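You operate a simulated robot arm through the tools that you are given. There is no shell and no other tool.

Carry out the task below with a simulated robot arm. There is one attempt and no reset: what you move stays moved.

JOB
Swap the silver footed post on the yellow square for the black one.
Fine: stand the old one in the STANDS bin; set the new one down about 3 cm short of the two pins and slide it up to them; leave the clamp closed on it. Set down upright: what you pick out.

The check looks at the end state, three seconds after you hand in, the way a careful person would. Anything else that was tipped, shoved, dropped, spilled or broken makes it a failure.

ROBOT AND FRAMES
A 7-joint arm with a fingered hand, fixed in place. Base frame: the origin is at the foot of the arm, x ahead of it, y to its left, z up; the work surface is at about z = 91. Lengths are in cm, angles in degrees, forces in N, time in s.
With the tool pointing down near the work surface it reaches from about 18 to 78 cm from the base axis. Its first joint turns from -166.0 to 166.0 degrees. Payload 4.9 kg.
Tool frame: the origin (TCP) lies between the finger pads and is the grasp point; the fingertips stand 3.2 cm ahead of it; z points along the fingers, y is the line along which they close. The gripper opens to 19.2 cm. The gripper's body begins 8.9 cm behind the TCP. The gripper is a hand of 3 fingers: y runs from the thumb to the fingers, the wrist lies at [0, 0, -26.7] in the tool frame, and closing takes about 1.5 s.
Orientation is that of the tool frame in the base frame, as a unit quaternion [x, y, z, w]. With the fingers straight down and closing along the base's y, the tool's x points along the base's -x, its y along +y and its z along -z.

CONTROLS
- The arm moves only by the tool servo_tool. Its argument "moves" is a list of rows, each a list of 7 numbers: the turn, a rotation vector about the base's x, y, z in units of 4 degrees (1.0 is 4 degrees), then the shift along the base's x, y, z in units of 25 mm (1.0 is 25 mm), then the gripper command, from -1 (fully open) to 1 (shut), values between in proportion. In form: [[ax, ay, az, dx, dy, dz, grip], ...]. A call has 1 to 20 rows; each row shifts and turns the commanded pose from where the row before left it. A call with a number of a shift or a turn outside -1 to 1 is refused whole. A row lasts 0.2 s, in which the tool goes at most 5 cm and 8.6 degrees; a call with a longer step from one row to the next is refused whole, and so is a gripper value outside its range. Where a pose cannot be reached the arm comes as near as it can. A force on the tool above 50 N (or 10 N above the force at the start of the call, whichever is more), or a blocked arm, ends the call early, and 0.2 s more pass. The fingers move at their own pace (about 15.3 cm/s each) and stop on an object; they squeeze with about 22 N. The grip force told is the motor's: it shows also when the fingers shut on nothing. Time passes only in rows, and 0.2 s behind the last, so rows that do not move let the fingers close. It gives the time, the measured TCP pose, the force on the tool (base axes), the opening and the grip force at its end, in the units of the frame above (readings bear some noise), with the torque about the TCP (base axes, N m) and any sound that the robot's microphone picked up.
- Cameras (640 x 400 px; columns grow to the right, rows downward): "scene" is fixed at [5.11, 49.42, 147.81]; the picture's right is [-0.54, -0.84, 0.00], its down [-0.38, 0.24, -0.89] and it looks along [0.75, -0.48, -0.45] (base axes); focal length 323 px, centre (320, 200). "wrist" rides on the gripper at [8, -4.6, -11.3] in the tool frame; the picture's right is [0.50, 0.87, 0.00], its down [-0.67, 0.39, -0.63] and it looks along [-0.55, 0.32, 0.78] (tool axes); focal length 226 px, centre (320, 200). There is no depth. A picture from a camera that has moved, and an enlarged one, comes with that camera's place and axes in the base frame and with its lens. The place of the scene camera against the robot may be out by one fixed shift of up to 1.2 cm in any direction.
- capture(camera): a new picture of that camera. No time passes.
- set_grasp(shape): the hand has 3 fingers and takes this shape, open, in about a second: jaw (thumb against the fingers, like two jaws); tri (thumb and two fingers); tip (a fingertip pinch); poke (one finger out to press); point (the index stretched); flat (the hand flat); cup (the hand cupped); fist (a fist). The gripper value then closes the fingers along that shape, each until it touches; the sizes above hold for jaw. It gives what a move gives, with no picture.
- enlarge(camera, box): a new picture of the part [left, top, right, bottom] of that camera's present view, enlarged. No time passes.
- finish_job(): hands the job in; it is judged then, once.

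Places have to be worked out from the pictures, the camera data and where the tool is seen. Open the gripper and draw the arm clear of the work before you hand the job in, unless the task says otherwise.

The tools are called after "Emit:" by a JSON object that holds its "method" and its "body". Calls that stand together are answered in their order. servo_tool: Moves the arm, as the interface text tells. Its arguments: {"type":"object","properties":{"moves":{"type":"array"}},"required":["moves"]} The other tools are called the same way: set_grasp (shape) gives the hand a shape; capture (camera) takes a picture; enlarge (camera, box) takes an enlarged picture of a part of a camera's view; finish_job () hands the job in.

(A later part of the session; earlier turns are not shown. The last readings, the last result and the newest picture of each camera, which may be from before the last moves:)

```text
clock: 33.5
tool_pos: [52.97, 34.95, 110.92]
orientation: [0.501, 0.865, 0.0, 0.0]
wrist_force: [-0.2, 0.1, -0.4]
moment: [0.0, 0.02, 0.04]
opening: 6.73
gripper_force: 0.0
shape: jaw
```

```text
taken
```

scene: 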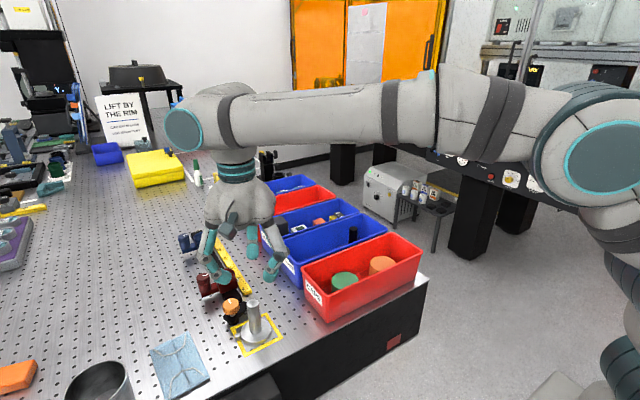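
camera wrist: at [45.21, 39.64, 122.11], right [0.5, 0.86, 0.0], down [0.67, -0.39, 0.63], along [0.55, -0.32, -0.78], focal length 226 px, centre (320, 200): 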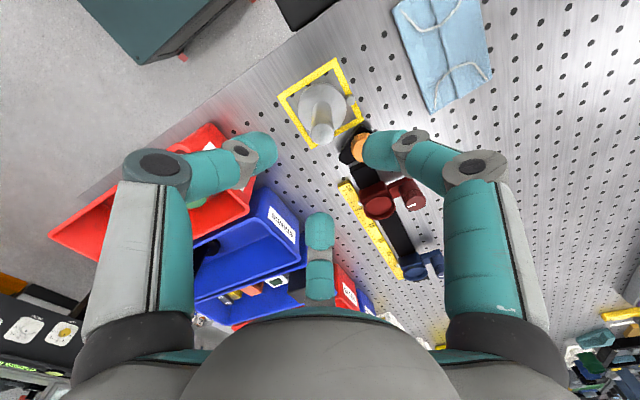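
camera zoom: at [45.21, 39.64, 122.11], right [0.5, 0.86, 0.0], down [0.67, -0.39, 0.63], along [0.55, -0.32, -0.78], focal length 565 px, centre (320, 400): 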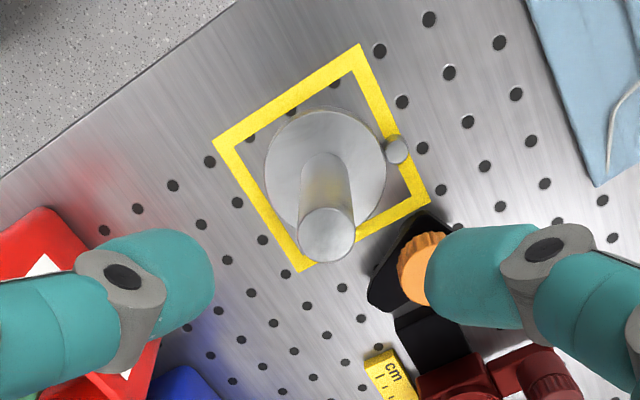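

The post centre averages to (53.15, 34.95). I descend to TCP z ≈ 100.3 around its top, high enough to clear the bin rim later, with the knob in the gap between fingers.

Emit:
{"method": "servo_tool", "body": {"moves": [[0, 0, 0, 0.02, 0, -0.8, 0.3], [0, 0, 0, 0.02, 0, -0.8, 0.3], [0, 0, 0, 0, 0, -0.8, 0.3], [0, 0, 0, 0, 0, -0.8, 0.3], [0, 0, 0, 0, 0, -0.6, 0.3], [0, 0, 0, 0, 0, -0.44, 0.3], [0, 0, 0, 0, 0, 0, 0.3]]}}

Emit:
{"method": "enlarge", "body": {"camera": "wrist", "box": [220, 80, 420, 260]}}

Emit:
{"method": "enlarge", "body": {"camera": "scene", "box": [190, 250, 310, 370]}}

```text
clock: 35.1
tool_pos: [53.16, 35.1, 100.17]
orientation: [0.501, 0.866, 0.0, 0.0]
wrist_force: [-0.4, 0.2, 0.4]
moment: [0.01, 0.04, 0.04]
opening: 6.7
gripper_force: 0.1
shape: jaw
```

```text
2.22 times, centred on (320, 170) of wrist
camera zoom: at [45.36, 39.7, 111.47], right [0.5, 0.87, 0.0], down [0.67, -0.39, 0.63], along [0.55, -0.32, -0.78], focal length 502 px, centre (320, 267)
```

zoom: 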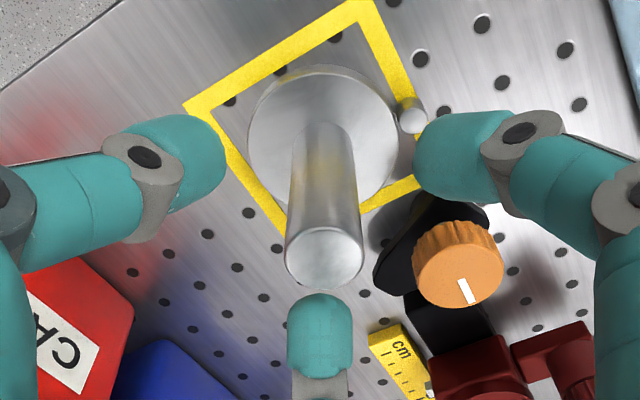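

```text
3.33 times, centred on (250, 310) of scene
camera zoom: at [5.11, 49.42, 147.81], right [-0.54, -0.84, 0.0], down [-0.38, 0.24, -0.89], along [0.75, -0.48, -0.45], focal length 1076 px, centre (553, -167)
```

zoom: 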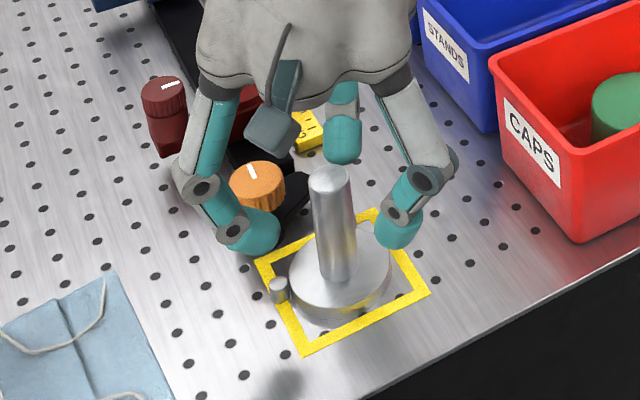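

The post is within ~0.3 cm of the grasp centre; I nudge slightly and close on it.

Emit:
{"method": "servo_tool", "body": {"moves": [[0, 0, 0, -0.04, 0.06, 0, 0.5], [0, 0, 0, 0, 0, 0, 0.7], [0, 0, 0, 0, 0, 0, 0.9], [0, 0, 0, 0, 0, 0, 1], [0, 0, 0, 0, 0, 0, 1], [0, 0, 0, 0, 0, 0, 1], [0, 0, 0, 0, 0, 0, 1]]}}

Emit:
{"method": "enlarge", "body": {"camera": "wrist", "box": [220, 80, 420, 260]}}

Emit:
{"method": "enlarge", "body": {"camera": "scene", "box": [190, 250, 310, 370]}}

```text
clock: 36.7
tool_pos: [52.98, 35.24, 100.18]
orientation: [0.501, 0.866, 0.0, 0.0]
wrist_force: [-1.2, 0.0, 1.0]
moment: [0.0, 0.02, -0.01]
opening: 1.66
gripper_force: 22.3
shape: jaw
```

```text
2.22 times, centred on (320, 170) of wrist
camera zoom: at [45.25, 39.84, 111.5], right [0.5, 0.87, 0.0], down [0.67, -0.39, 0.63], along [0.55, -0.32, -0.78], focal length 502 px, centre (320, 267)
```

zoom: 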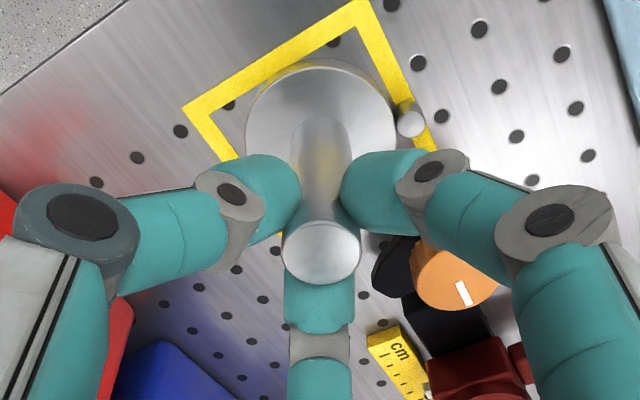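

```text
3.33 times, centred on (250, 310) of scene
camera zoom: at [5.11, 49.42, 147.81], right [-0.54, -0.84, 0.0], down [-0.38, 0.24, -0.89], along [0.75, -0.48, -0.45], focal length 1076 px, centre (553, -167)
```

zoom: 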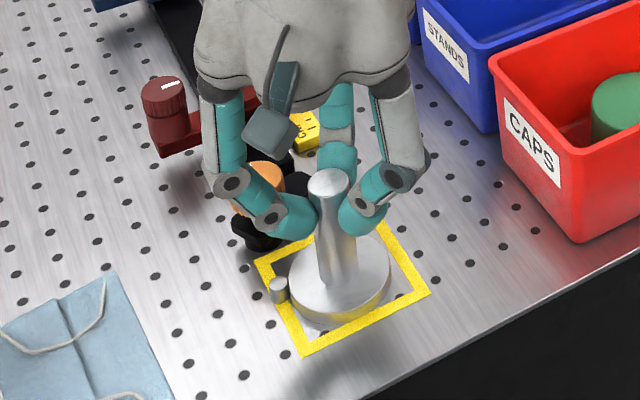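

The post is gripped upright at TCP (53.0, 35.2). I lift it straight up a few cm and check the hold.

Emit:
{"method": "servo_tool", "body": {"moves": [[0, 0, 0, 0, 0, 0.2, 1], [0, 0, 0, 0, 0, 0.4, 1], [0, 0, 0, 0, 0, 0.6, 1], [0, 0, 0, 0, 0, 0.6, 1], [0, 0, 0, 0, 0, 0, 1], [0, 0, 0, 0, 0, 0, 1]]}}

Emit:
{"method": "enlarge", "body": {"camera": "scene", "box": [190, 220, 310, 370]}}

Emit:
{"method": "enlarge", "body": {"camera": "wrist", "box": [220, 40, 420, 260]}}

```text
clock: 38.1
tool_pos: [53.04, 35.2, 104.72]
orientation: [0.501, 0.865, 0.0, 0.0]
wrist_force: [0.0, 0.0, -1.1]
moment: [-0.01, 0.0, 0.02]
opening: 1.65
gripper_force: 21.8
shape: jaw
```

```text
2.67 times, centred on (250, 295) of scene
camera zoom: at [5.11, 49.42, 147.81], right [-0.54, -0.84, 0.0], down [-0.38, 0.24, -0.89], along [0.75, -0.48, -0.45], focal length 861 px, centre (507, -53)
```

zoom: 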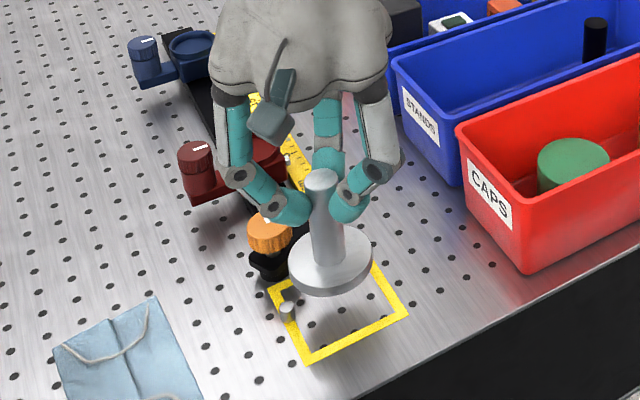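

```text
1.82 times, centred on (320, 150) of wrist
camera zoom: at [45.28, 39.82, 116.02], right [0.5, 0.87, 0.0], down [0.67, -0.39, 0.63], along [0.55, -0.32, -0.78], focal length 411 px, centre (320, 291)
```

zoom: 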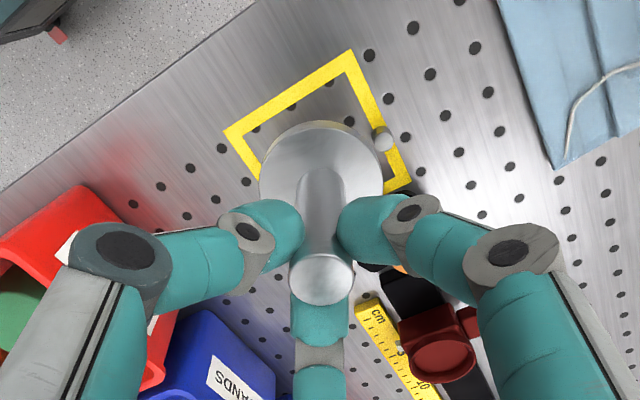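

It is held firmly and upright. I raise it to z ≈ 117 and carry it over the STANDS bin's free +y half.

Emit:
{"method": "servo_tool", "body": {"moves": [[0, 0, 0, 0, 0, 0.8, 1], [0, 0, 0, 0, 0, 0.9, 1], [0, 0, 0, 0, 0, 0.9, 1], [0, 0, 0, 0, 0, 0.9, 1], [0, 0, 0, 0, 0, 0.9, 1], [0, 0, 0, 0, 0, 0.5, 1], [0, 0, 0, 0.3, -0.6, 0, 1], [0, 0, 0, 0.4, -0.8, 0, 1], [0, 0, 0, 0.4, -0.8, 0, 1], [0, 0, 0, 0.4, -0.8, 0, 1], [0, 0, 0, 0.4, -0.8, 0, 1], [0, 0, 0, 0.4, -0.8, 0, 1], [0, 0, 0, 0.4, -0.8, 0, 1], [0, 0, 0, 0.4, -0.8, 0, 1], [0, 0, 0, 0.4, -0.8, 0, 1], [0, 0, 0, 0.4, -0.8, 0, 1], [0, 0, 0, 0.4, -0.6, 0, 1], [0, 0, 0, 0, 0, 0, 1], [0, 0, 0, 0, 0, 0, 1]]}}

Emit:
{"method": "capture", "body": {"camera": "wrist"}}

Emit:
{"method": "capture", "body": {"camera": "scene"}}

Emit:
{"method": "enlarge", "body": {"camera": "scene", "box": [240, 160, 400, 320]}}

```text
clock: 42.1
tool_pos: [63.83, 14.13, 116.92]
orientation: [0.501, 0.865, 0.001, 0.0]
wrist_force: [0.4, -0.4, -1.9]
moment: [0.01, 0.03, 0.0]
opening: 1.66
gripper_force: 21.8
shape: jaw
```

```text
taken
camera wrist: at [55.94, 18.78, 128.22], right [0.5, 0.87, 0.0], down [0.67, -0.39, 0.63], along [0.55, -0.32, -0.78], focal length 226 px, centre (320, 200)
```

wrist: 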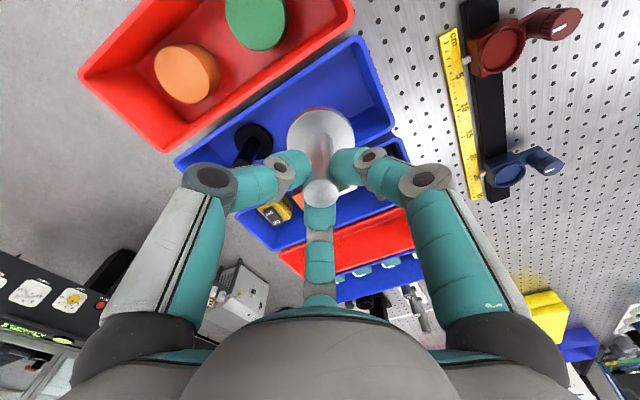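

```text
taken
```

scene: 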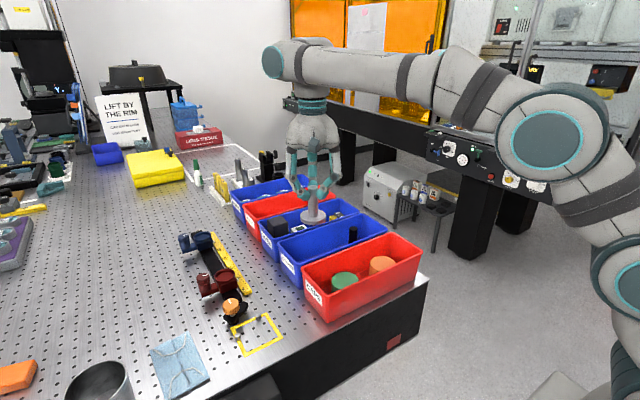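

```text
2.50 times, centred on (320, 240) of scene
camera zoom: at [5.11, 49.42, 147.81], right [-0.54, -0.84, 0.0], down [-0.38, 0.24, -0.89], along [0.75, -0.48, -0.45], focal length 807 px, centre (320, 100)
```

zoom: 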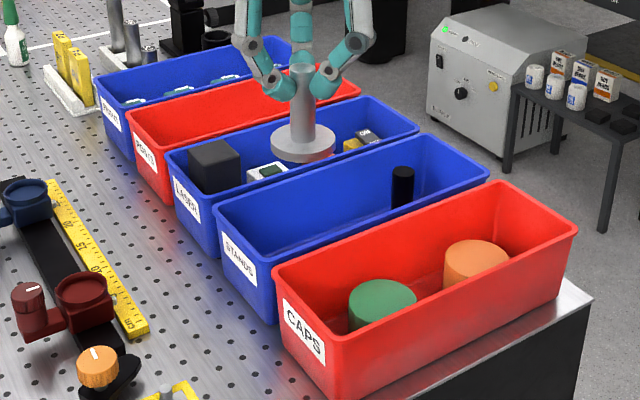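

Emit:
{"method": "enlarge", "body": {"camera": "wrist", "box": [160, 20, 420, 220]}}

```text
2.00 times, centred on (290, 120) of wrist
camera zoom: at [55.94, 18.78, 128.22], right [0.5, 0.87, 0.0], down [0.67, -0.39, 0.63], along [0.55, -0.32, -0.78], focal length 452 px, centre (380, 360)
```

zoom: 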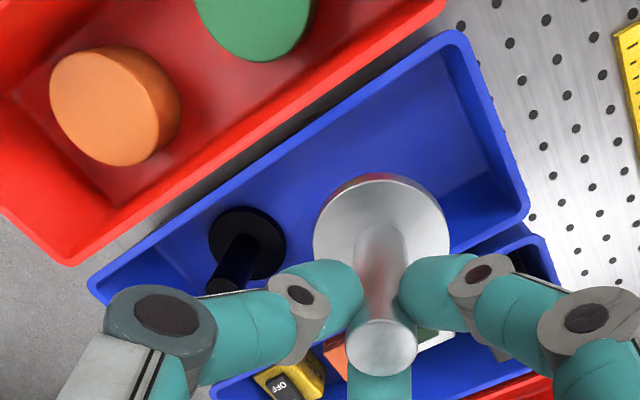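

The bin's centre line is x ≈ 64.5 and the black post is at about (64.6, 1.1). I shift to (64.5, 13.8) and lower the silver post to just above the bin floor.

Emit:
{"method": "servo_tool", "body": {"moves": [[0, 0, 0, 0.27, -0.13, 0, 1], [0, 0, 0, 0, 0, -0.5, 1], [0, 0, 0, 0, 0, -0.8, 1], [0, 0, 0, 0, 0, -0.8, 1], [0, 0, 0, 0, 0, -0.8, 1], [0, 0, 0, 0, 0, -0.8, 1], [0, 0, 0, 0, 0, -0.8, 1], [0, 0, 0, 0, 0, -0.8, 1], [0, 0, 0, 0, 0, -0.5, 1], [0, 0, 0, 0, 0, 0, 1], [0, 0, 0, 0, 0, 0, 1]]}}

Emit:
{"method": "enlarge", "body": {"camera": "scene", "box": [240, 160, 400, 320]}}

Emit:
{"method": "enlarge", "body": {"camera": "wrist", "box": [180, 40, 460, 260]}}

```text
clock: 44.5
tool_pos: [64.43, 13.78, 102.48]
orientation: [0.5, 0.866, 0.0, 0.001]
wrist_force: [0.6, 0.5, -2.0]
moment: [0.01, 0.01, 0.0]
opening: 1.65
gripper_force: 21.9
shape: jaw
```

```text
2.50 times, centred on (320, 240) of scene
camera zoom: at [5.11, 49.42, 147.81], right [-0.54, -0.84, 0.0], down [-0.38, 0.24, -0.89], along [0.75, -0.48, -0.45], focal length 807 px, centre (320, 100)
```

zoom: 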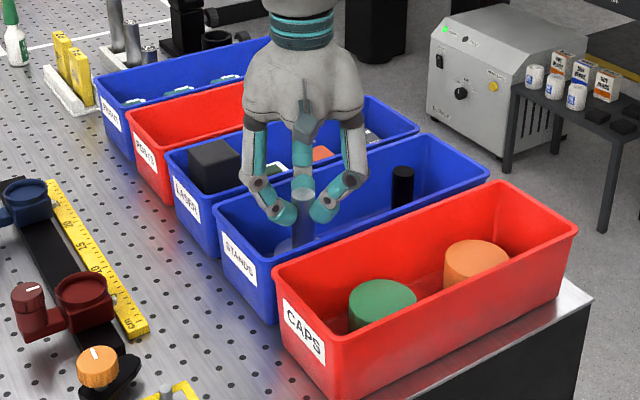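

```text
1.82 times, centred on (320, 150) of wrist
camera zoom: at [56.57, 18.45, 113.71], right [0.5, 0.87, 0.0], down [0.67, -0.39, 0.63], along [0.55, -0.32, -0.78], focal length 411 px, centre (320, 291)
```

zoom: 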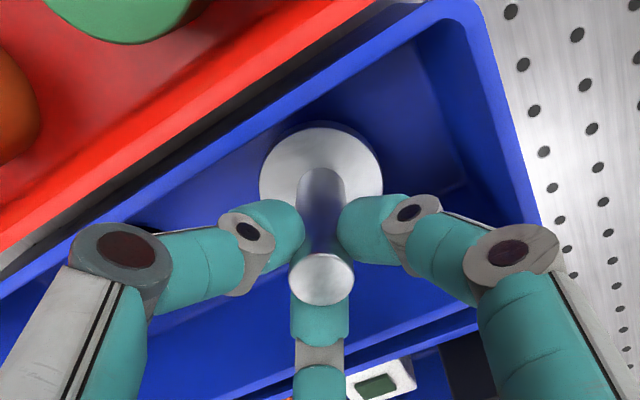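

The post hangs centred in the bin, fingers clear of the rim. I lower in small steps and watch the vertical force for contact.

Emit:
{"method": "servo_tool", "body": {"moves": [[0, 0, 0, 0, 0, -0.15, 1], [0, 0, 0, 0, 0, -0.15, 1], [0, 0, 0, 0, 0, -0.1, 1], [0, 0, 0, 0, 0, -0.1, 1], [0, 0, 0, 0, 0, 0, 1]]}}

Emit:
{"method": "servo_tool", "body": {"moves": [[0, 0, 0, 0, 0, -0.06, 1], [0, 0, 0, 0, 0, -0.06, 1], [0, 0, 0, 0, 0, 0, 1]]}}

```text
clock: 45.7
tool_pos: [64.5, 13.77, 101.21]
orientation: [0.5, 0.866, 0.0, 0.001]
wrist_force: [1.0, -0.4, -1.8]
moment: [0.01, 0.03, 0.0]
opening: 1.66
gripper_force: 21.7
shape: jaw
```

```text
clock: 46.5
tool_pos: [64.55, 13.83, 100.83]
orientation: [0.501, 0.866, 0.0, 0.0]
wrist_force: [0.2, 0.2, -1.9]
moment: [-0.03, -0.01, 0.0]
opening: 1.66
gripper_force: 21.8
shape: jaw
```

No contact yet (weight still about −1.9 N). I keep lowering in ~1 mm steps.

Emit:
{"method": "servo_tool", "body": {"moves": [[0, 0, 0, 0, 0, -0.05, 1], [0, 0, 0, 0, 0, -0.04, 1], [0, 0, 0, 0, 0, 0, 1]]}}

Emit:
{"method": "enlarge", "body": {"camera": "wrist", "box": [180, 40, 460, 260]}}

```text
clock: 47.3
tool_pos: [64.49, 13.81, 100.62]
orientation: [0.5, 0.866, 0.0, 0.0]
wrist_force: [-0.2, -0.3, -2.8]
moment: [0.02, 0.03, 0.01]
opening: 1.66
gripper_force: 22.2
shape: jaw
```

```text
1.82 times, centred on (320, 150) of wrist
camera zoom: at [56.69, 18.45, 111.93], right [0.5, 0.87, 0.0], down [0.67, -0.39, 0.63], along [0.55, -0.32, -0.78], focal length 411 px, centre (320, 291)
```

zoom: 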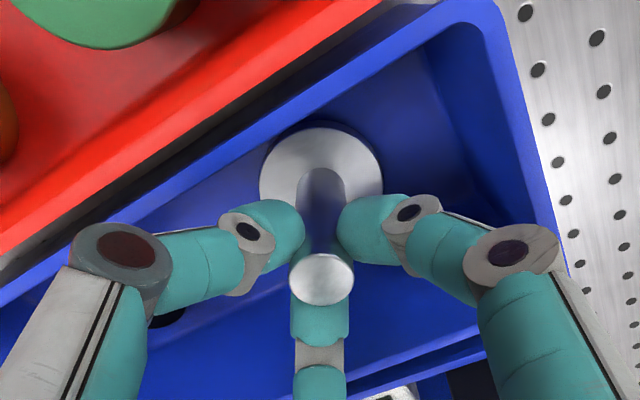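

Still hanging. A few more 1 mm steps.

Emit:
{"method": "servo_tool", "body": {"moves": [[0, 0, 0, 0, 0, -0.04, 1], [0, 0, 0, 0, 0, -0.04, 1], [0, 0, 0, 0, 0, 0, 1]]}}

Emit:
{"method": "servo_tool", "body": {"moves": [[0, 0, 0, 0, 0, -0.03, 1], [0, 0, 0, 0, 0, 0, 1]]}}

```text
clock: 48.1
tool_pos: [64.57, 13.74, 100.58]
orientation: [0.5, 0.866, 0.001, 0.001]
wrist_force: [-0.6, 0.7, 2.8]
moment: [-0.01, -0.03, 0.01]
opening: 1.66
gripper_force: 21.6
shape: jaw
```

```text
clock: 48.7
tool_pos: [64.47, 13.77, 100.45]
orientation: [0.501, 0.866, 0.001, 0.001]
wrist_force: [0.5, 0.4, 8.4]
moment: [-0.04, -0.02, 0.0]
opening: 1.7
gripper_force: 21.4
shape: jaw
```

The disc is on the bin floor (+8 N). I relieve the press a little, open only slightly so the fingers stay off the rim, and look.

Emit:
{"method": "servo_tool", "body": {"moves": [[0, 0, 0, 0, 0, 0.03, 1], [0, 0, 0, 0, 0, 0, 0.82], [0, 0, 0, 0, 0, 0, 0.75], [0, 0, 0, 0, 0, 0, 0.68], [0, 0, 0, 0, 0, 0, 0.68], [0, 0, 0, 0, 0, 0, 0.68]]}}

Emit:
{"method": "enlarge", "body": {"camera": "wrist", "box": [180, 40, 460, 260]}}

```text
clock: 50.1
tool_pos: [64.48, 13.67, 100.51]
orientation: [0.501, 0.866, 0.0, 0.0]
wrist_force: [0.0, 0.6, -0.8]
moment: [-0.01, -0.03, -0.02]
opening: 3.03
gripper_force: 0.0
shape: jaw
```

```text
1.82 times, centred on (320, 150) of wrist
camera zoom: at [56.64, 18.43, 111.81], right [0.5, 0.87, 0.0], down [0.67, -0.39, 0.63], along [0.55, -0.32, -0.78], focal length 411 px, centre (320, 291)
```

zoom: 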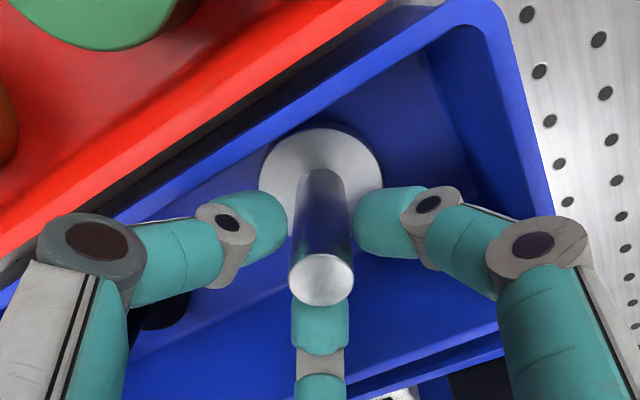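

Released, with no forces. I rise straight up and move over the black post.

Emit:
{"method": "servo_tool", "body": {"moves": [[0, 0, 0, 0, 0, 0.2, 0.68], [0, 0, 0, 0, 0, 0.4, 0.68], [0, 0, 0, 0, 0, 0.8, 0.68], [0, 0, 0, 0, 0, 1, 0.68], [0, 0, 0, 0, 0, 1, 0.68], [0, 0, 0, 0, 0, 1, 0.68], [0, 0, 0, 0, 0, 0.6, 0.68], [0, 0, 0, 0, -0.8, 0, 0.6], [0, 0, 0, 0, -0.9, 0, 0.6], [0, 0, 0, 0, -0.9, 0, 0.6], [0, 0, 0, 0, -0.9, 0, 0.6], [0, 0, 0, 0, -0.9, 0, 0.6], [0, 0, 0, 0, -0.7, 0, 0.6], [0, 0, 0, 0, 0, 0, 0.6], [0, 0, 0, 0, 0, 0, 0.6]]}}

Emit:
{"method": "capture", "body": {"camera": "wrist"}}

Emit:
{"method": "enlarge", "body": {"camera": "wrist", "box": [200, 20, 440, 240]}}

Emit:
{"method": "enlarge", "body": {"camera": "scene", "box": [260, 140, 440, 320]}}

```text
clock: 53.3
tool_pos: [64.37, 1.16, 113.13]
orientation: [0.501, 0.865, -0.001, 0.0]
wrist_force: [0.1, 0.3, -0.1]
moment: [0.0, 0.01, 0.03]
opening: 3.78
gripper_force: 0.1
shape: jaw
```

```text
taken
camera wrist: at [56.68, 5.72, 124.38], right [0.5, 0.87, 0.0], down [0.67, -0.39, 0.63], along [0.55, -0.32, -0.78], focal length 226 px, centre (320, 200)
```

wrist: 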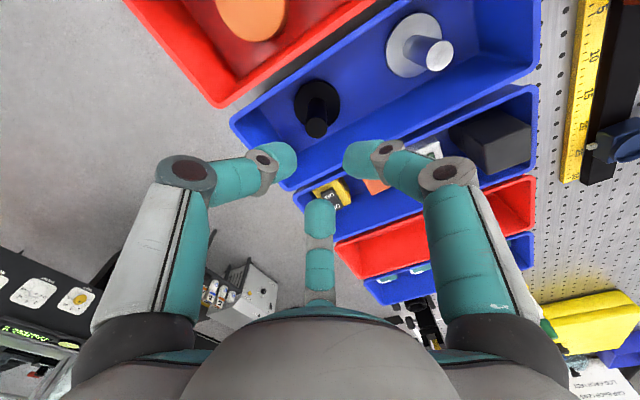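

```text
1.82 times, centred on (320, 130) of wrist
camera zoom: at [56.68, 5.72, 124.38], right [0.5, 0.87, 0.0], down [0.67, -0.39, 0.63], along [0.55, -0.32, -0.78], focal length 411 px, centre (320, 327)
```

zoom: 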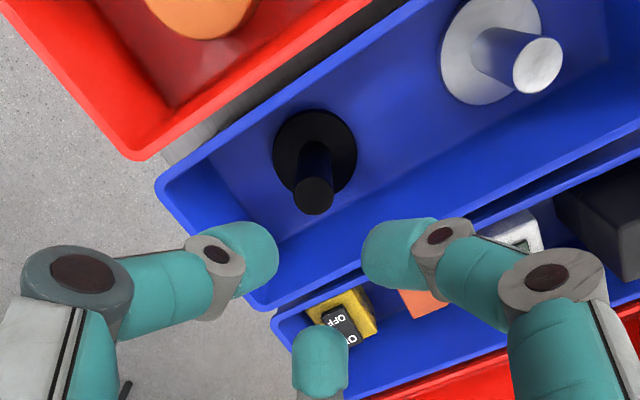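

```text
2.22 times, centred on (350, 230) of scene
camera zoom: at [5.11, 49.42, 147.81], right [-0.54, -0.84, 0.0], down [-0.38, 0.24, -0.89], along [0.75, -0.48, -0.45], focal length 717 px, centre (253, 133)
```

zoom: 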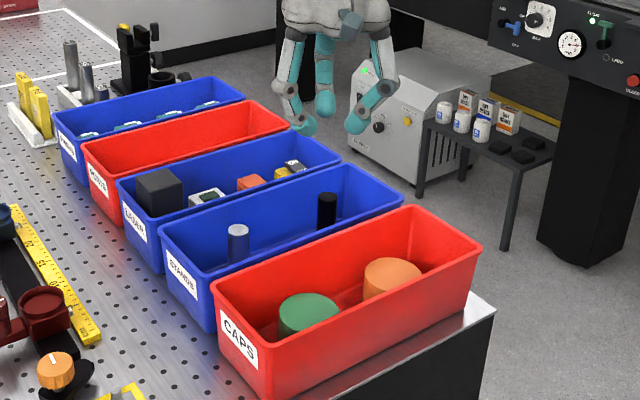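

Silver stands upright in the bin. The black post is at about (64.4, 0.85); I narrow to the opening already proven clear of the rim and lower to just above its top.

Emit:
{"method": "servo_tool", "body": {"moves": [[0, 0, 0, 0, -0.1, 0, 0.66], [0, 0, 0, 0, 0, -0.8, 0.66], [0, 0, 0, 0, 0, -0.8, 0.66], [0, 0, 0, 0, 0, -0.8, 0.66], [0, 0, 0, 0, 0, -0.7, 0.66], [0, 0, 0, 0, 0, 0, 0.66], [0, 0, 0, 0, 0, 0, 0.66]]}}

Emit:
{"method": "enlarge", "body": {"camera": "wrist", "box": [200, 40, 440, 260]}}

Emit:
{"method": "enlarge", "body": {"camera": "scene", "box": [300, 160, 400, 280]}}

```text
clock: 54.9
tool_pos: [64.54, 0.77, 105.35]
orientation: [0.501, 0.866, 0.0, -0.001]
wrist_force: [0.9, -0.2, 0.2]
moment: [0.01, 0.0, 0.01]
opening: 3.31
gripper_force: 0.2
shape: jaw
```

```text
1.82 times, centred on (320, 150) of wrist
camera zoom: at [56.66, 5.4, 116.68], right [0.5, 0.87, 0.0], down [0.67, -0.39, 0.63], along [0.55, -0.32, -0.78], focal length 411 px, centre (320, 291)
```

zoom: 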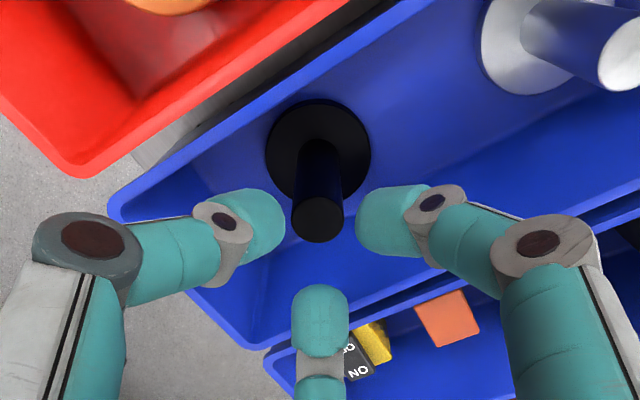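

```text
3.33 times, centred on (350, 220) of scene
camera zoom: at [5.11, 49.42, 147.81], right [-0.54, -0.84, 0.0], down [-0.38, 0.24, -0.89], along [0.75, -0.48, -0.45], focal length 1076 px, centre (220, 133)
```

zoom: 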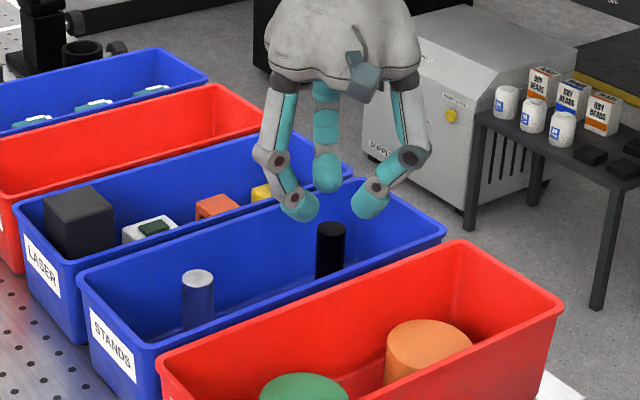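

The hand is aligned over the black post to within a few mm. I go down slowly, first part-way to confirm it enters between the fingers.

Emit:
{"method": "servo_tool", "body": {"moves": [[0, 0, 0, 0, 0, -0.3, 0.66], [0, 0, 0, 0, 0, -0.3, 0.66], [0, 0, 0, 0, 0, -0.3, 0.66], [0, 0, 0, 0, 0, -0.3, 0.66], [0, 0, 0, 0, 0, 0, 0.66]]}}

Emit:
{"method": "enlarge", "body": {"camera": "wrist", "box": [200, 40, 440, 260]}}

Emit:
{"method": "enlarge", "body": {"camera": "scene", "box": [300, 160, 400, 280]}}

```text
clock: 56.1
tool_pos: [64.57, 0.76, 102.25]
orientation: [0.501, 0.866, 0.0, 0.0]
wrist_force: [-0.3, -0.1, -1.3]
moment: [0.0, 0.03, 0.02]
opening: 3.33
gripper_force: 0.1
shape: jaw
```

```text
1.82 times, centred on (320, 150) of wrist
camera zoom: at [56.67, 5.44, 113.56], right [0.5, 0.87, 0.0], down [0.67, -0.39, 0.63], along [0.55, -0.32, -0.78], focal length 411 px, centre (320, 291)
```

zoom: 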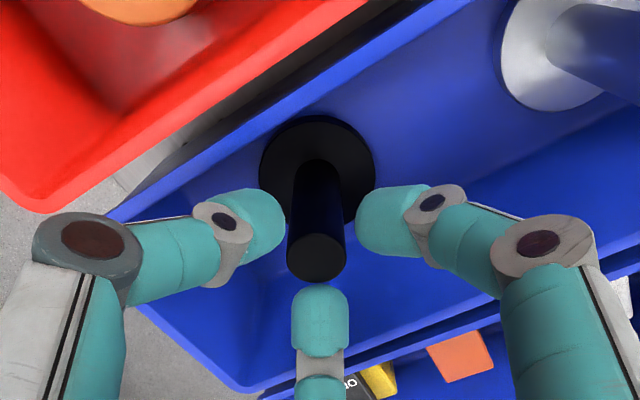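

```text
3.33 times, centred on (350, 220) of scene
camera zoom: at [5.11, 49.42, 147.81], right [-0.54, -0.84, 0.0], down [-0.38, 0.24, -0.89], along [0.75, -0.48, -0.45], focal length 1076 px, centre (220, 133)
```

zoom: 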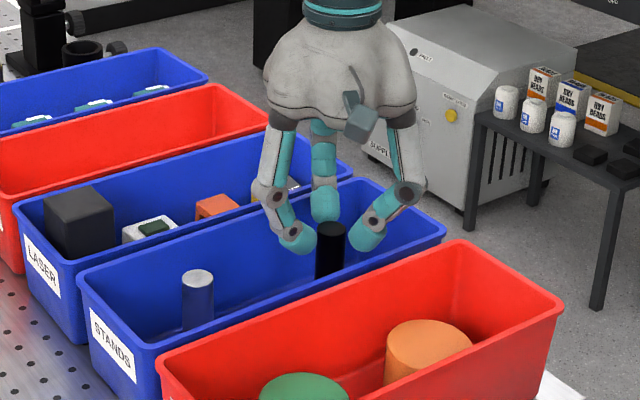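

The post is centred between the fingers. I go down the last 1.7 cm and close.

Emit:
{"method": "servo_tool", "body": {"moves": [[0, 0, 0, 0, 0, -0.25, 0.66], [0, 0, 0, 0, 0, -0.25, 0.66], [0, 0, 0, 0, 0, -0.18, 0.66], [0, 0, 0, 0, 0, 0, 0.66], [0, 0, 0, 0, 0, 0, 0.8], [0, 0, 0, 0, 0, 0, 0.9], [0, 0, 0, 0, 0, 0, 1], [0, 0, 0, 0, 0, 0, 1], [0, 0, 0, 0, 0, 0, 1], [0, 0, 0, 0, 0, 0, 1]]}}

Emit:
{"method": "enlarge", "body": {"camera": "wrist", "box": [200, 40, 440, 260]}}

Emit:
{"method": "enlarge", "body": {"camera": "scene", "box": [300, 160, 400, 280]}}

```text
clock: 58.3
tool_pos: [64.47, 0.74, 100.57]
orientation: [0.501, 0.865, 0.0, 0.0]
wrist_force: [0.5, -0.7, -0.4]
moment: [-0.01, 0.01, 0.0]
opening: 1.9
gripper_force: 21.9
shape: jaw
```

```text
1.82 times, centred on (320, 150) of wrist
camera zoom: at [56.7, 5.43, 111.91], right [0.5, 0.87, 0.0], down [0.67, -0.39, 0.63], along [0.55, -0.32, -0.78], focal length 411 px, centre (320, 291)
```

zoom: 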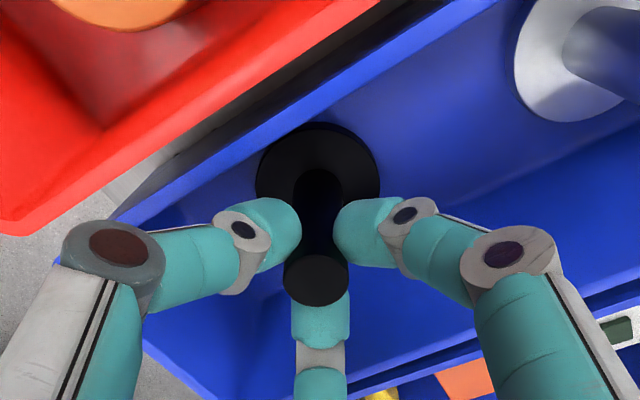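

```text
3.33 times, centred on (350, 220) of scene
camera zoom: at [5.11, 49.42, 147.81], right [-0.54, -0.84, 0.0], down [-0.38, 0.24, -0.89], along [0.75, -0.48, -0.45], focal length 1076 px, centre (220, 133)
```

zoom: 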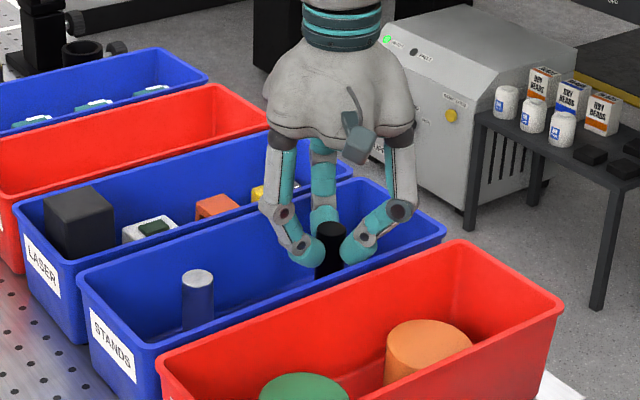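

The black post is gripped. I lift it straight up out of the bin.

Emit:
{"method": "servo_tool", "body": {"moves": [[0, 0, 0, 0, 0, 0.2, 1], [0, 0, 0, 0, 0, 0.4, 1], [0, 0, 0, 0, 0, 0.7, 1], [0, 0, 0, 0, 0, 0.8, 1], [0, 0, 0, 0, 0, 0.9, 1], [0, 0, 0, 0, 0, 0.9, 1], [0, 0, 0, 0, 0, 0.9, 1], [0, 0, 0, 0, 0, 0.9, 1], [0, 0, 0, 0, 0, 0.8, 1], [0, 0, 0, 0, 0, 0, 1], [0, 0, 0, 0, 0, 0, 1]]}}

Emit:
{"method": "enlarge", "body": {"camera": "wrist", "box": [200, 40, 440, 260]}}

Emit:
{"method": "enlarge", "body": {"camera": "scene", "box": [260, 120, 420, 300]}}

```text
clock: 60.7
tool_pos: [64.42, 0.8, 116.82]
orientation: [0.501, 0.866, 0.0, 0.0]
wrist_force: [-0.3, 0.3, -2.0]
moment: [-0.02, 0.0, -0.01]
opening: 1.94
gripper_force: 22.1
shape: jaw
```

```text
1.82 times, centred on (320, 150) of wrist
camera zoom: at [56.66, 5.4, 128.15], right [0.5, 0.87, 0.0], down [0.67, -0.39, 0.63], along [0.55, -0.32, -0.78], focal length 411 px, centre (320, 291)
```

zoom: 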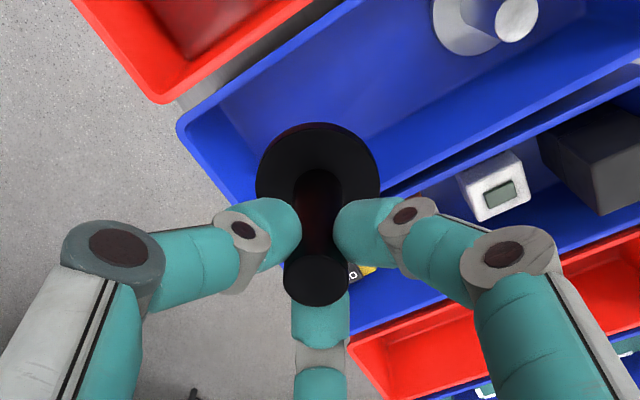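

```text
2.22 times, centred on (340, 210) of scene
camera zoom: at [5.11, 49.42, 147.81], right [-0.54, -0.84, 0.0], down [-0.38, 0.24, -0.89], along [0.75, -0.48, -0.45], focal length 717 px, centre (276, 178)
```

zoom: 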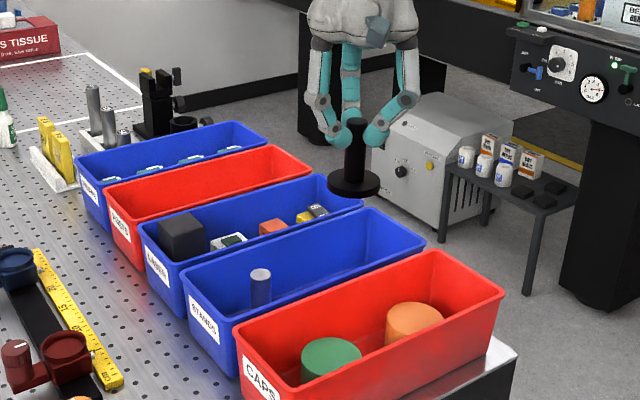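

Held upright and clear. I carry it to the set-down point about 3 cm short of the seat: roughly (50.3, 33.9), still high.

Emit:
{"method": "servo_tool", "body": {"moves": [[0, 0, 0, -0.2, 0.4, 0, 1], [0, 0, 0, -0.3, 0.7, 0, 1], [0, 0, 0, -0.36, 0.85, 0, 1], [0, 0, 0, -0.36, 0.85, 0, 1], [0, 0, 0, -0.36, 0.85, 0, 1], [0, 0, 0, -0.36, 0.85, 0, 1], [0, 0, 0, -0.36, 0.85, 0, 1], [0, 0, 0, -0.36, 0.85, 0, 1], [0, 0, 0, -0.36, 0.85, 0, 1], [0, 0, 0, -0.36, 0.85, 0, 1], [0, 0, 0, -0.36, 0.85, 0, 1], [0, 0, 0, -0.36, 0.85, 0, 1], [0, 0, 0, -0.36, 0.85, 0, 1], [0, 0, 0, -0.36, 0.85, 0, 1], [0, 0, 0, -0.36, 0.85, 0, 1], [0, 0, 0, -0.3, 0.7, 0, 1], [0, 0, 0, -0.17, 0.37, 0, 1], [0, 0, 0, 0, 0, 0, 1], [0, 0, 0, 0, 0, 0, 1]]}}

Emit:
{"method": "capture", "body": {"camera": "wrist"}}

Emit:
{"method": "enlarge", "body": {"camera": "wrist", "box": [200, 20, 440, 260]}}

Emit:
{"method": "enlarge", "body": {"camera": "scene", "box": [170, 180, 330, 370]}}

```text
clock: 64.7
tool_pos: [50.27, 33.84, 116.97]
orientation: [0.5, 0.866, 0.0, 0.0]
wrist_force: [-0.6, 0.1, -1.9]
moment: [0.01, -0.04, 0.01]
opening: 1.93
gripper_force: 22.0
shape: jaw
```

```text
taken
camera wrist: at [42.48, 38.47, 128.19], right [0.5, 0.87, 0.0], down [0.67, -0.39, 0.63], along [0.55, -0.32, -0.78], focal length 226 px, centre (320, 200)
```

wrist: 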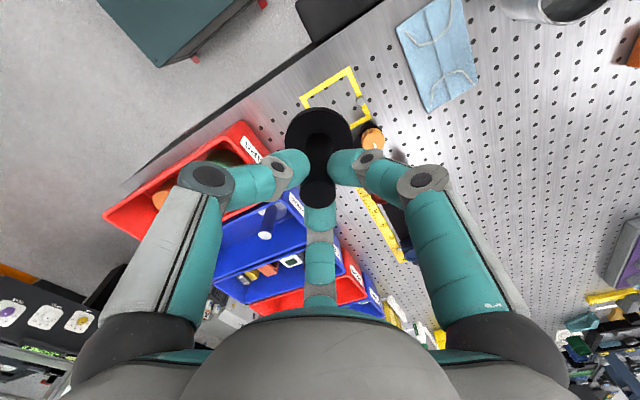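

```text
1.67 times, centred on (320, 140) of wrist
camera zoom: at [42.48, 38.47, 128.19], right [0.5, 0.87, 0.0], down [0.67, -0.39, 0.63], along [0.55, -0.32, -0.78], focal length 377 px, centre (320, 300)
```

zoom: 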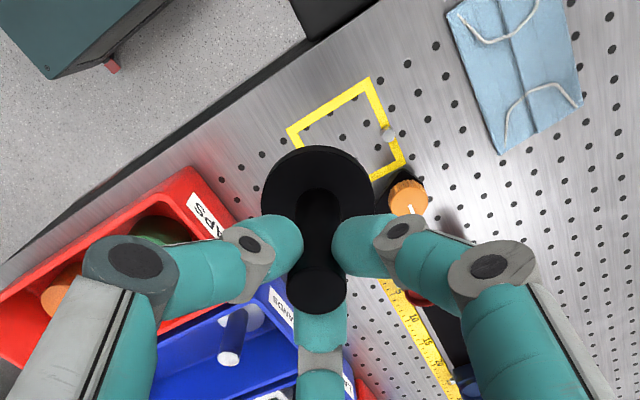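

```text
2.11 times, centred on (250, 275) of scene
camera zoom: at [5.11, 49.42, 147.81], right [-0.54, -0.84, 0.0], down [-0.38, 0.24, -0.89], along [0.75, -0.48, -0.45], focal length 680 px, centre (467, 42)
```

zoom: 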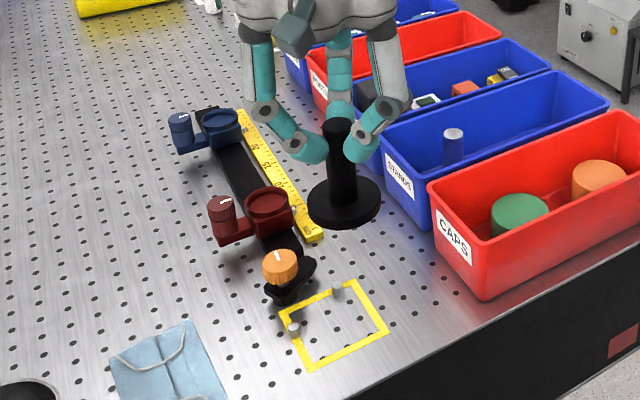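

Both pins are now in plain view of the scene camera; I zoom on them to fix the slide direction.

Emit:
{"method": "enlarge", "body": {"camera": "scene", "box": [220, 300, 290, 360]}}

```text
6.67 times, centred on (255, 330) of scene
camera zoom: at [5.11, 49.42, 147.81], right [-0.54, -0.84, 0.0], down [-0.38, 0.24, -0.89], along [0.75, -0.48, -0.45], focal length 2152 px, centre (753, -667)
```

zoom: 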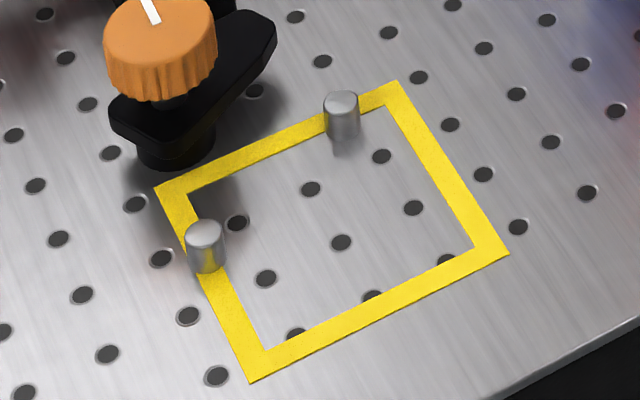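

In the TCP frame the pins put the seat near (53.6, 35.15) with slide direction (0.91, 0.42). I adjust to (50.8, 33.9) and lower the black post to just above the table.

Emit:
{"method": "servo_tool", "body": {"moves": [[0, 0, 0, 0.2, 0.02, 0, 1], [0, 0, 0, 0, 0, -0.6, 1], [0, 0, 0, 0, 0, -0.9, 1], [0, 0, 0, 0, 0, -0.9, 1], [0, 0, 0, 0, 0, -0.9, 1], [0, 0, 0, 0, 0, -0.9, 1], [0, 0, 0, 0, 0, -0.9, 1], [0, 0, 0, 0, 0, -0.8, 1], [0, 0, 0, 0, 0, -0.4, 1], [0, 0, 0, 0, 0, 0, 1], [0, 0, 0, 0, 0, 0, 1]]}}

Emit:
{"method": "enlarge", "body": {"camera": "scene", "box": [200, 240, 320, 370]}}

Emit:
{"method": "enlarge", "body": {"camera": "wrist", "box": [200, 20, 440, 260]}}

```text
clock: 67.1
tool_pos: [50.78, 33.95, 101.17]
orientation: [0.501, 0.865, -0.001, 0.001]
wrist_force: [0.0, -0.4, -2.5]
moment: [0.01, 0.01, 0.02]
opening: 1.92
gripper_force: 22.0
shape: jaw
```

```text
3.08 times, centred on (260, 305) of scene
camera zoom: at [5.11, 49.42, 147.81], right [-0.54, -0.84, 0.0], down [-0.38, 0.24, -0.89], along [0.75, -0.48, -0.45], focal length 993 px, centre (505, -123)
```

zoom: 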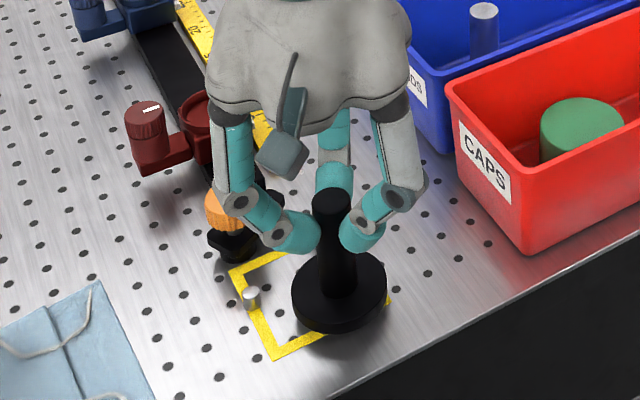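

```text
1.67 times, centred on (320, 140) of wrist
camera zoom: at [43.03, 38.54, 112.45], right [0.5, 0.87, 0.0], down [0.67, -0.39, 0.63], along [0.55, -0.32, -0.78], focal length 377 px, centre (320, 300)
```

zoom: 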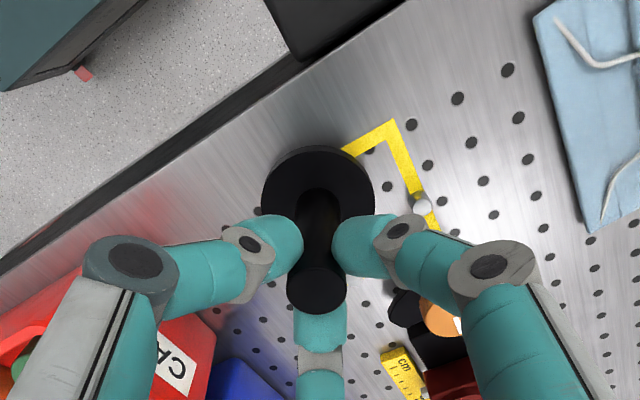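

Good placement short of the pins. I lower in small steps until it touches the table.

Emit:
{"method": "servo_tool", "body": {"moves": [[0, 0, 0, 0, 0, -0.1, 1], [0, 0, 0, 0, 0, -0.1, 1], [0, 0, 0, 0, 0, -0.06, 1], [0, 0, 0, 0, 0, 0, 1]]}}

Emit:
{"method": "servo_tool", "body": {"moves": [[0, 0, 0, 0, 0, -0.04, 1], [0, 0, 0, 0, 0, 0, 1]]}}

```text
clock: 68.1
tool_pos: [50.93, 33.83, 100.51]
orientation: [0.501, 0.866, 0.0, -0.001]
wrist_force: [-0.6, -0.7, -1.5]
moment: [-0.01, -0.01, -0.05]
opening: 1.89
gripper_force: 21.8
shape: jaw
```

```text
clock: 68.7
tool_pos: [50.81, 33.82, 100.43]
orientation: [0.501, 0.865, 0.0, 0.0]
wrist_force: [0.5, 0.5, -1.8]
moment: [0.02, -0.01, 0.03]
opening: 1.91
gripper_force: 21.7
shape: jaw
```

Still hanging; a few more millimetre steps.

Emit:
{"method": "servo_tool", "body": {"moves": [[0, 0, 0, 0, 0, -0.04, 1], [0, 0, 0, 0, 0, -0.03, 1], [0, 0, 0, 0, 0, 0, 1]]}}

Emit:
{"method": "servo_tool", "body": {"moves": [[0, 0, 0, 0, 0, -0.03, 1], [0, 0, 0, 0, 0, 0, 1]]}}

```text
clock: 69.5
tool_pos: [50.81, 33.77, 100.13]
orientation: [0.501, 0.866, 0.0, 0.001]
wrist_force: [-0.6, 1.2, 1.2]
moment: [0.01, 0.05, -0.01]
opening: 1.93
gripper_force: 22.0
shape: jaw
```

```text
clock: 70.1
tool_pos: [50.9, 33.87, 100.14]
orientation: [0.501, 0.866, 0.001, 0.002]
wrist_force: [-0.8, 0.3, 7.0]
moment: [-0.04, 0.03, 0.0]
opening: 1.96
gripper_force: 21.6
shape: jaw
```

It stands on the table (+7 N). I release, then regrip lower on the post so the slide pushes near its foot.

Emit:
{"method": "servo_tool", "body": {"moves": [[0, 0, 0, 0, 0, 0.04, 1], [0, 0, 0, 0, 0, 0, 0.8], [0, 0, 0, 0, 0, 0, 0.65], [0, 0, 0, 0, 0, 0, 0.5], [0, 0, 0, 0, 0, 0, 0.5], [0, 0, 0, 0, 0, -0.3, 0.5], [0, 0, 0, 0, 0, -0.4, 0.5], [0, 0, 0, 0, 0, -0.4, 0.5], [0, 0, 0, 0, 0, -0.2, 0.5], [0, 0, 0, 0, 0, 0, 0.5]]}}

Emit:
{"method": "enlarge", "body": {"camera": "wrist", "box": [200, 40, 440, 260]}}

Emit:
{"method": "enlarge", "body": {"camera": "scene", "box": [200, 240, 320, 370]}}

```text
clock: 72.3
tool_pos: [50.87, 33.88, 96.98]
orientation: [0.5, 0.866, 0.0, 0.0]
wrist_force: [-0.7, -0.3, 0.5]
moment: [0.01, 0.03, 0.01]
opening: 4.77
gripper_force: 0.1
shape: jaw
```

```text
1.82 times, centred on (320, 150) of wrist
camera zoom: at [43.04, 38.5, 108.2], right [0.5, 0.87, 0.0], down [0.67, -0.39, 0.63], along [0.55, -0.32, -0.78], focal length 411 px, centre (320, 291)
```

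zoom: 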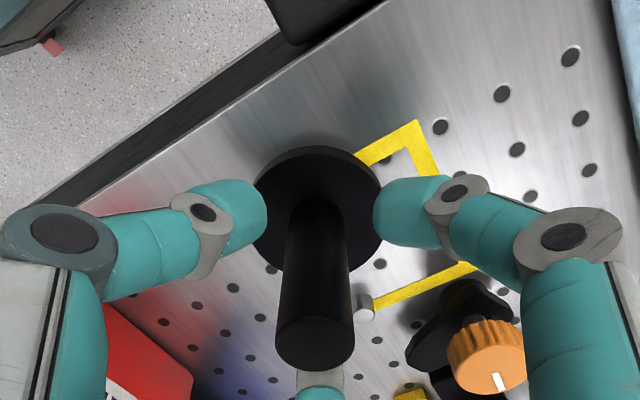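

```text
3.08 times, centred on (260, 305) of scene
camera zoom: at [5.11, 49.42, 147.81], right [-0.54, -0.84, 0.0], down [-0.38, 0.24, -0.89], along [0.75, -0.48, -0.45], focal length 993 px, centre (505, -123)
```

zoom: 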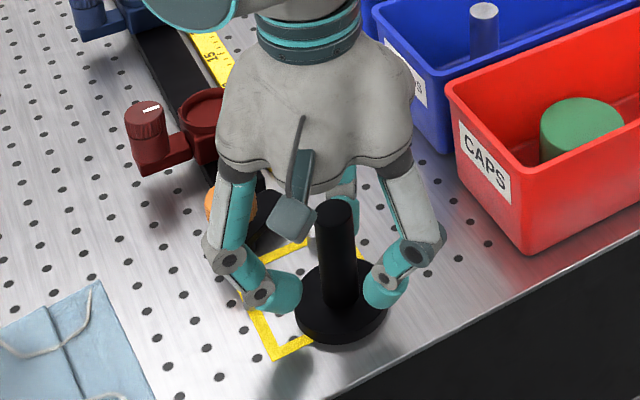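

The post stands alone, centred. I close low on it.

Emit:
{"method": "servo_tool", "body": {"moves": [[0, 0, 0, 0, 0, 0, 0.7], [0, 0, 0, 0, 0, 0, 0.85], [0, 0, 0, 0, 0, 0, 1], [0, 0, 0, 0, 0, 0, 1], [0, 0, 0, 0, 0, 0, 1], [0, 0, 0, 0, 0, 0, 1]]}}

Emit:
{"method": "enlarge", "body": {"camera": "scene", "box": [200, 240, 320, 370]}}

Emit:
{"method": "enlarge", "body": {"camera": "wrist", "box": [200, 40, 440, 260]}}

```text
clock: 73.7
tool_pos: [50.83, 33.83, 96.91]
orientation: [0.501, 0.866, 0.0, 0.0]
wrist_force: [-0.2, 0.0, -0.2]
moment: [-0.01, 0.02, 0.01]
opening: 1.73
gripper_force: 22.2
shape: jaw
```

```text
3.08 times, centred on (260, 305) of scene
camera zoom: at [5.11, 49.42, 147.81], right [-0.54, -0.84, 0.0], down [-0.38, 0.24, -0.89], along [0.75, -0.48, -0.45], focal length 993 px, centre (505, -123)
```

zoom: 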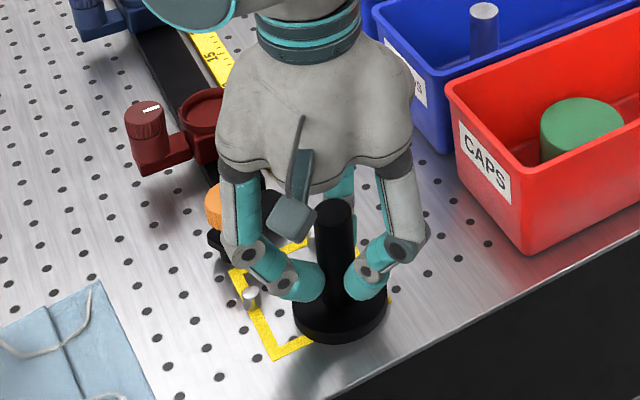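

```text
1.82 times, centred on (320, 150) of wrist
camera zoom: at [43.04, 38.51, 108.21], right [0.5, 0.87, 0.0], down [0.67, -0.39, 0.63], along [0.55, -0.32, -0.78], focal length 411 px, centre (320, 291)
```

zoom: 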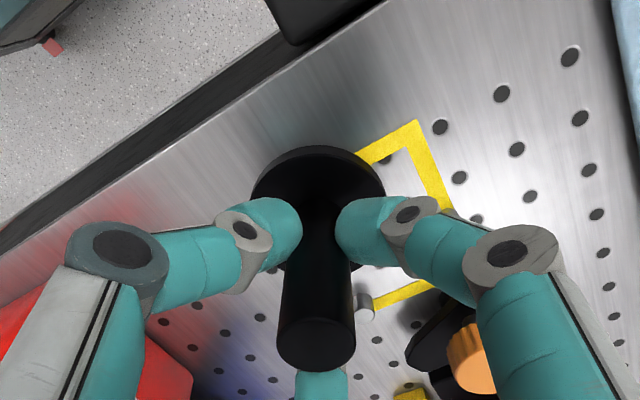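

Held low and upright. I slide 2 cm along (0.91, 0.42) toward the pins.

Emit:
{"method": "servo_tool", "body": {"moves": [[0, 0, 0, 0.091, 0.042, 0, 1], [0, 0, 0, 0.091, 0.042, 0, 1], [0, 0, 0, 0.091, 0.042, 0, 1], [0, 0, 0, 0.091, 0.042, 0, 1], [0, 0, 0, 0.091, 0.042, 0, 1], [0, 0, 0, 0.091, 0.042, 0, 1], [0, 0, 0, 0.091, 0.042, 0, 1], [0, 0, 0, 0.091, 0.042, 0, 1], [0, 0, 0, 0, 0, 0, 1]]}}

Emit:
{"method": "enlarge", "body": {"camera": "scene", "box": [210, 270, 300, 360]}}

Emit:
{"method": "enlarge", "body": {"camera": "wrist", "box": [200, 40, 440, 260]}}

```text
clock: 75.7
tool_pos: [52.65, 34.84, 96.96]
orientation: [0.501, 0.866, 0.001, 0.0]
wrist_force: [0.0, -0.1, 1.0]
moment: [-0.05, 0.01, -0.01]
opening: 1.75
gripper_force: 22.0
shape: jaw
```

```text
4.44 times, centred on (255, 315) of scene
camera zoom: at [5.11, 49.42, 147.81], right [-0.54, -0.84, 0.0], down [-0.38, 0.24, -0.89], along [0.75, -0.48, -0.45], focal length 1435 px, centre (609, -311)
```

zoom: 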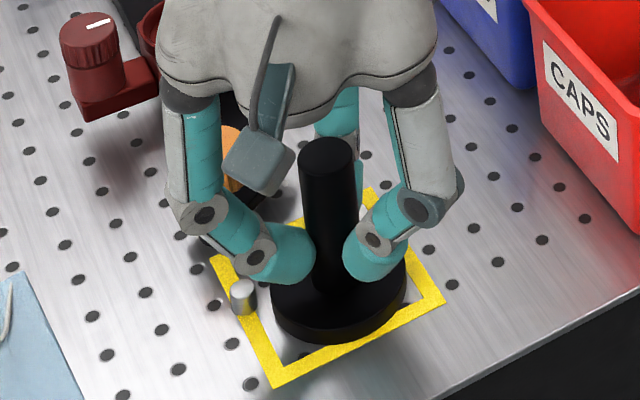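

```text
1.82 times, centred on (320, 150) of wrist
camera zoom: at [44.84, 39.39, 108.2], right [0.5, 0.87, 0.0], down [0.67, -0.39, 0.63], along [0.55, -0.32, -0.78], focal length 411 px, centre (320, 291)
```

zoom: 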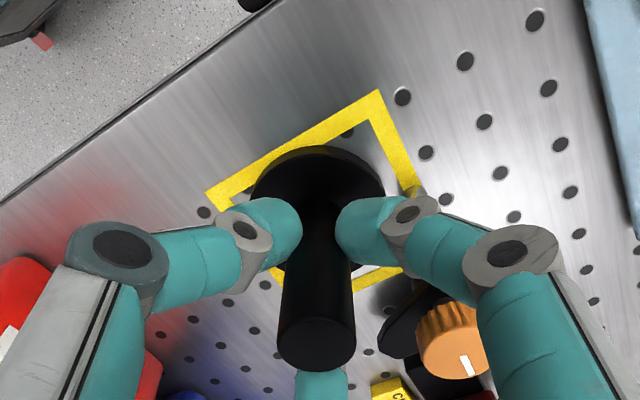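

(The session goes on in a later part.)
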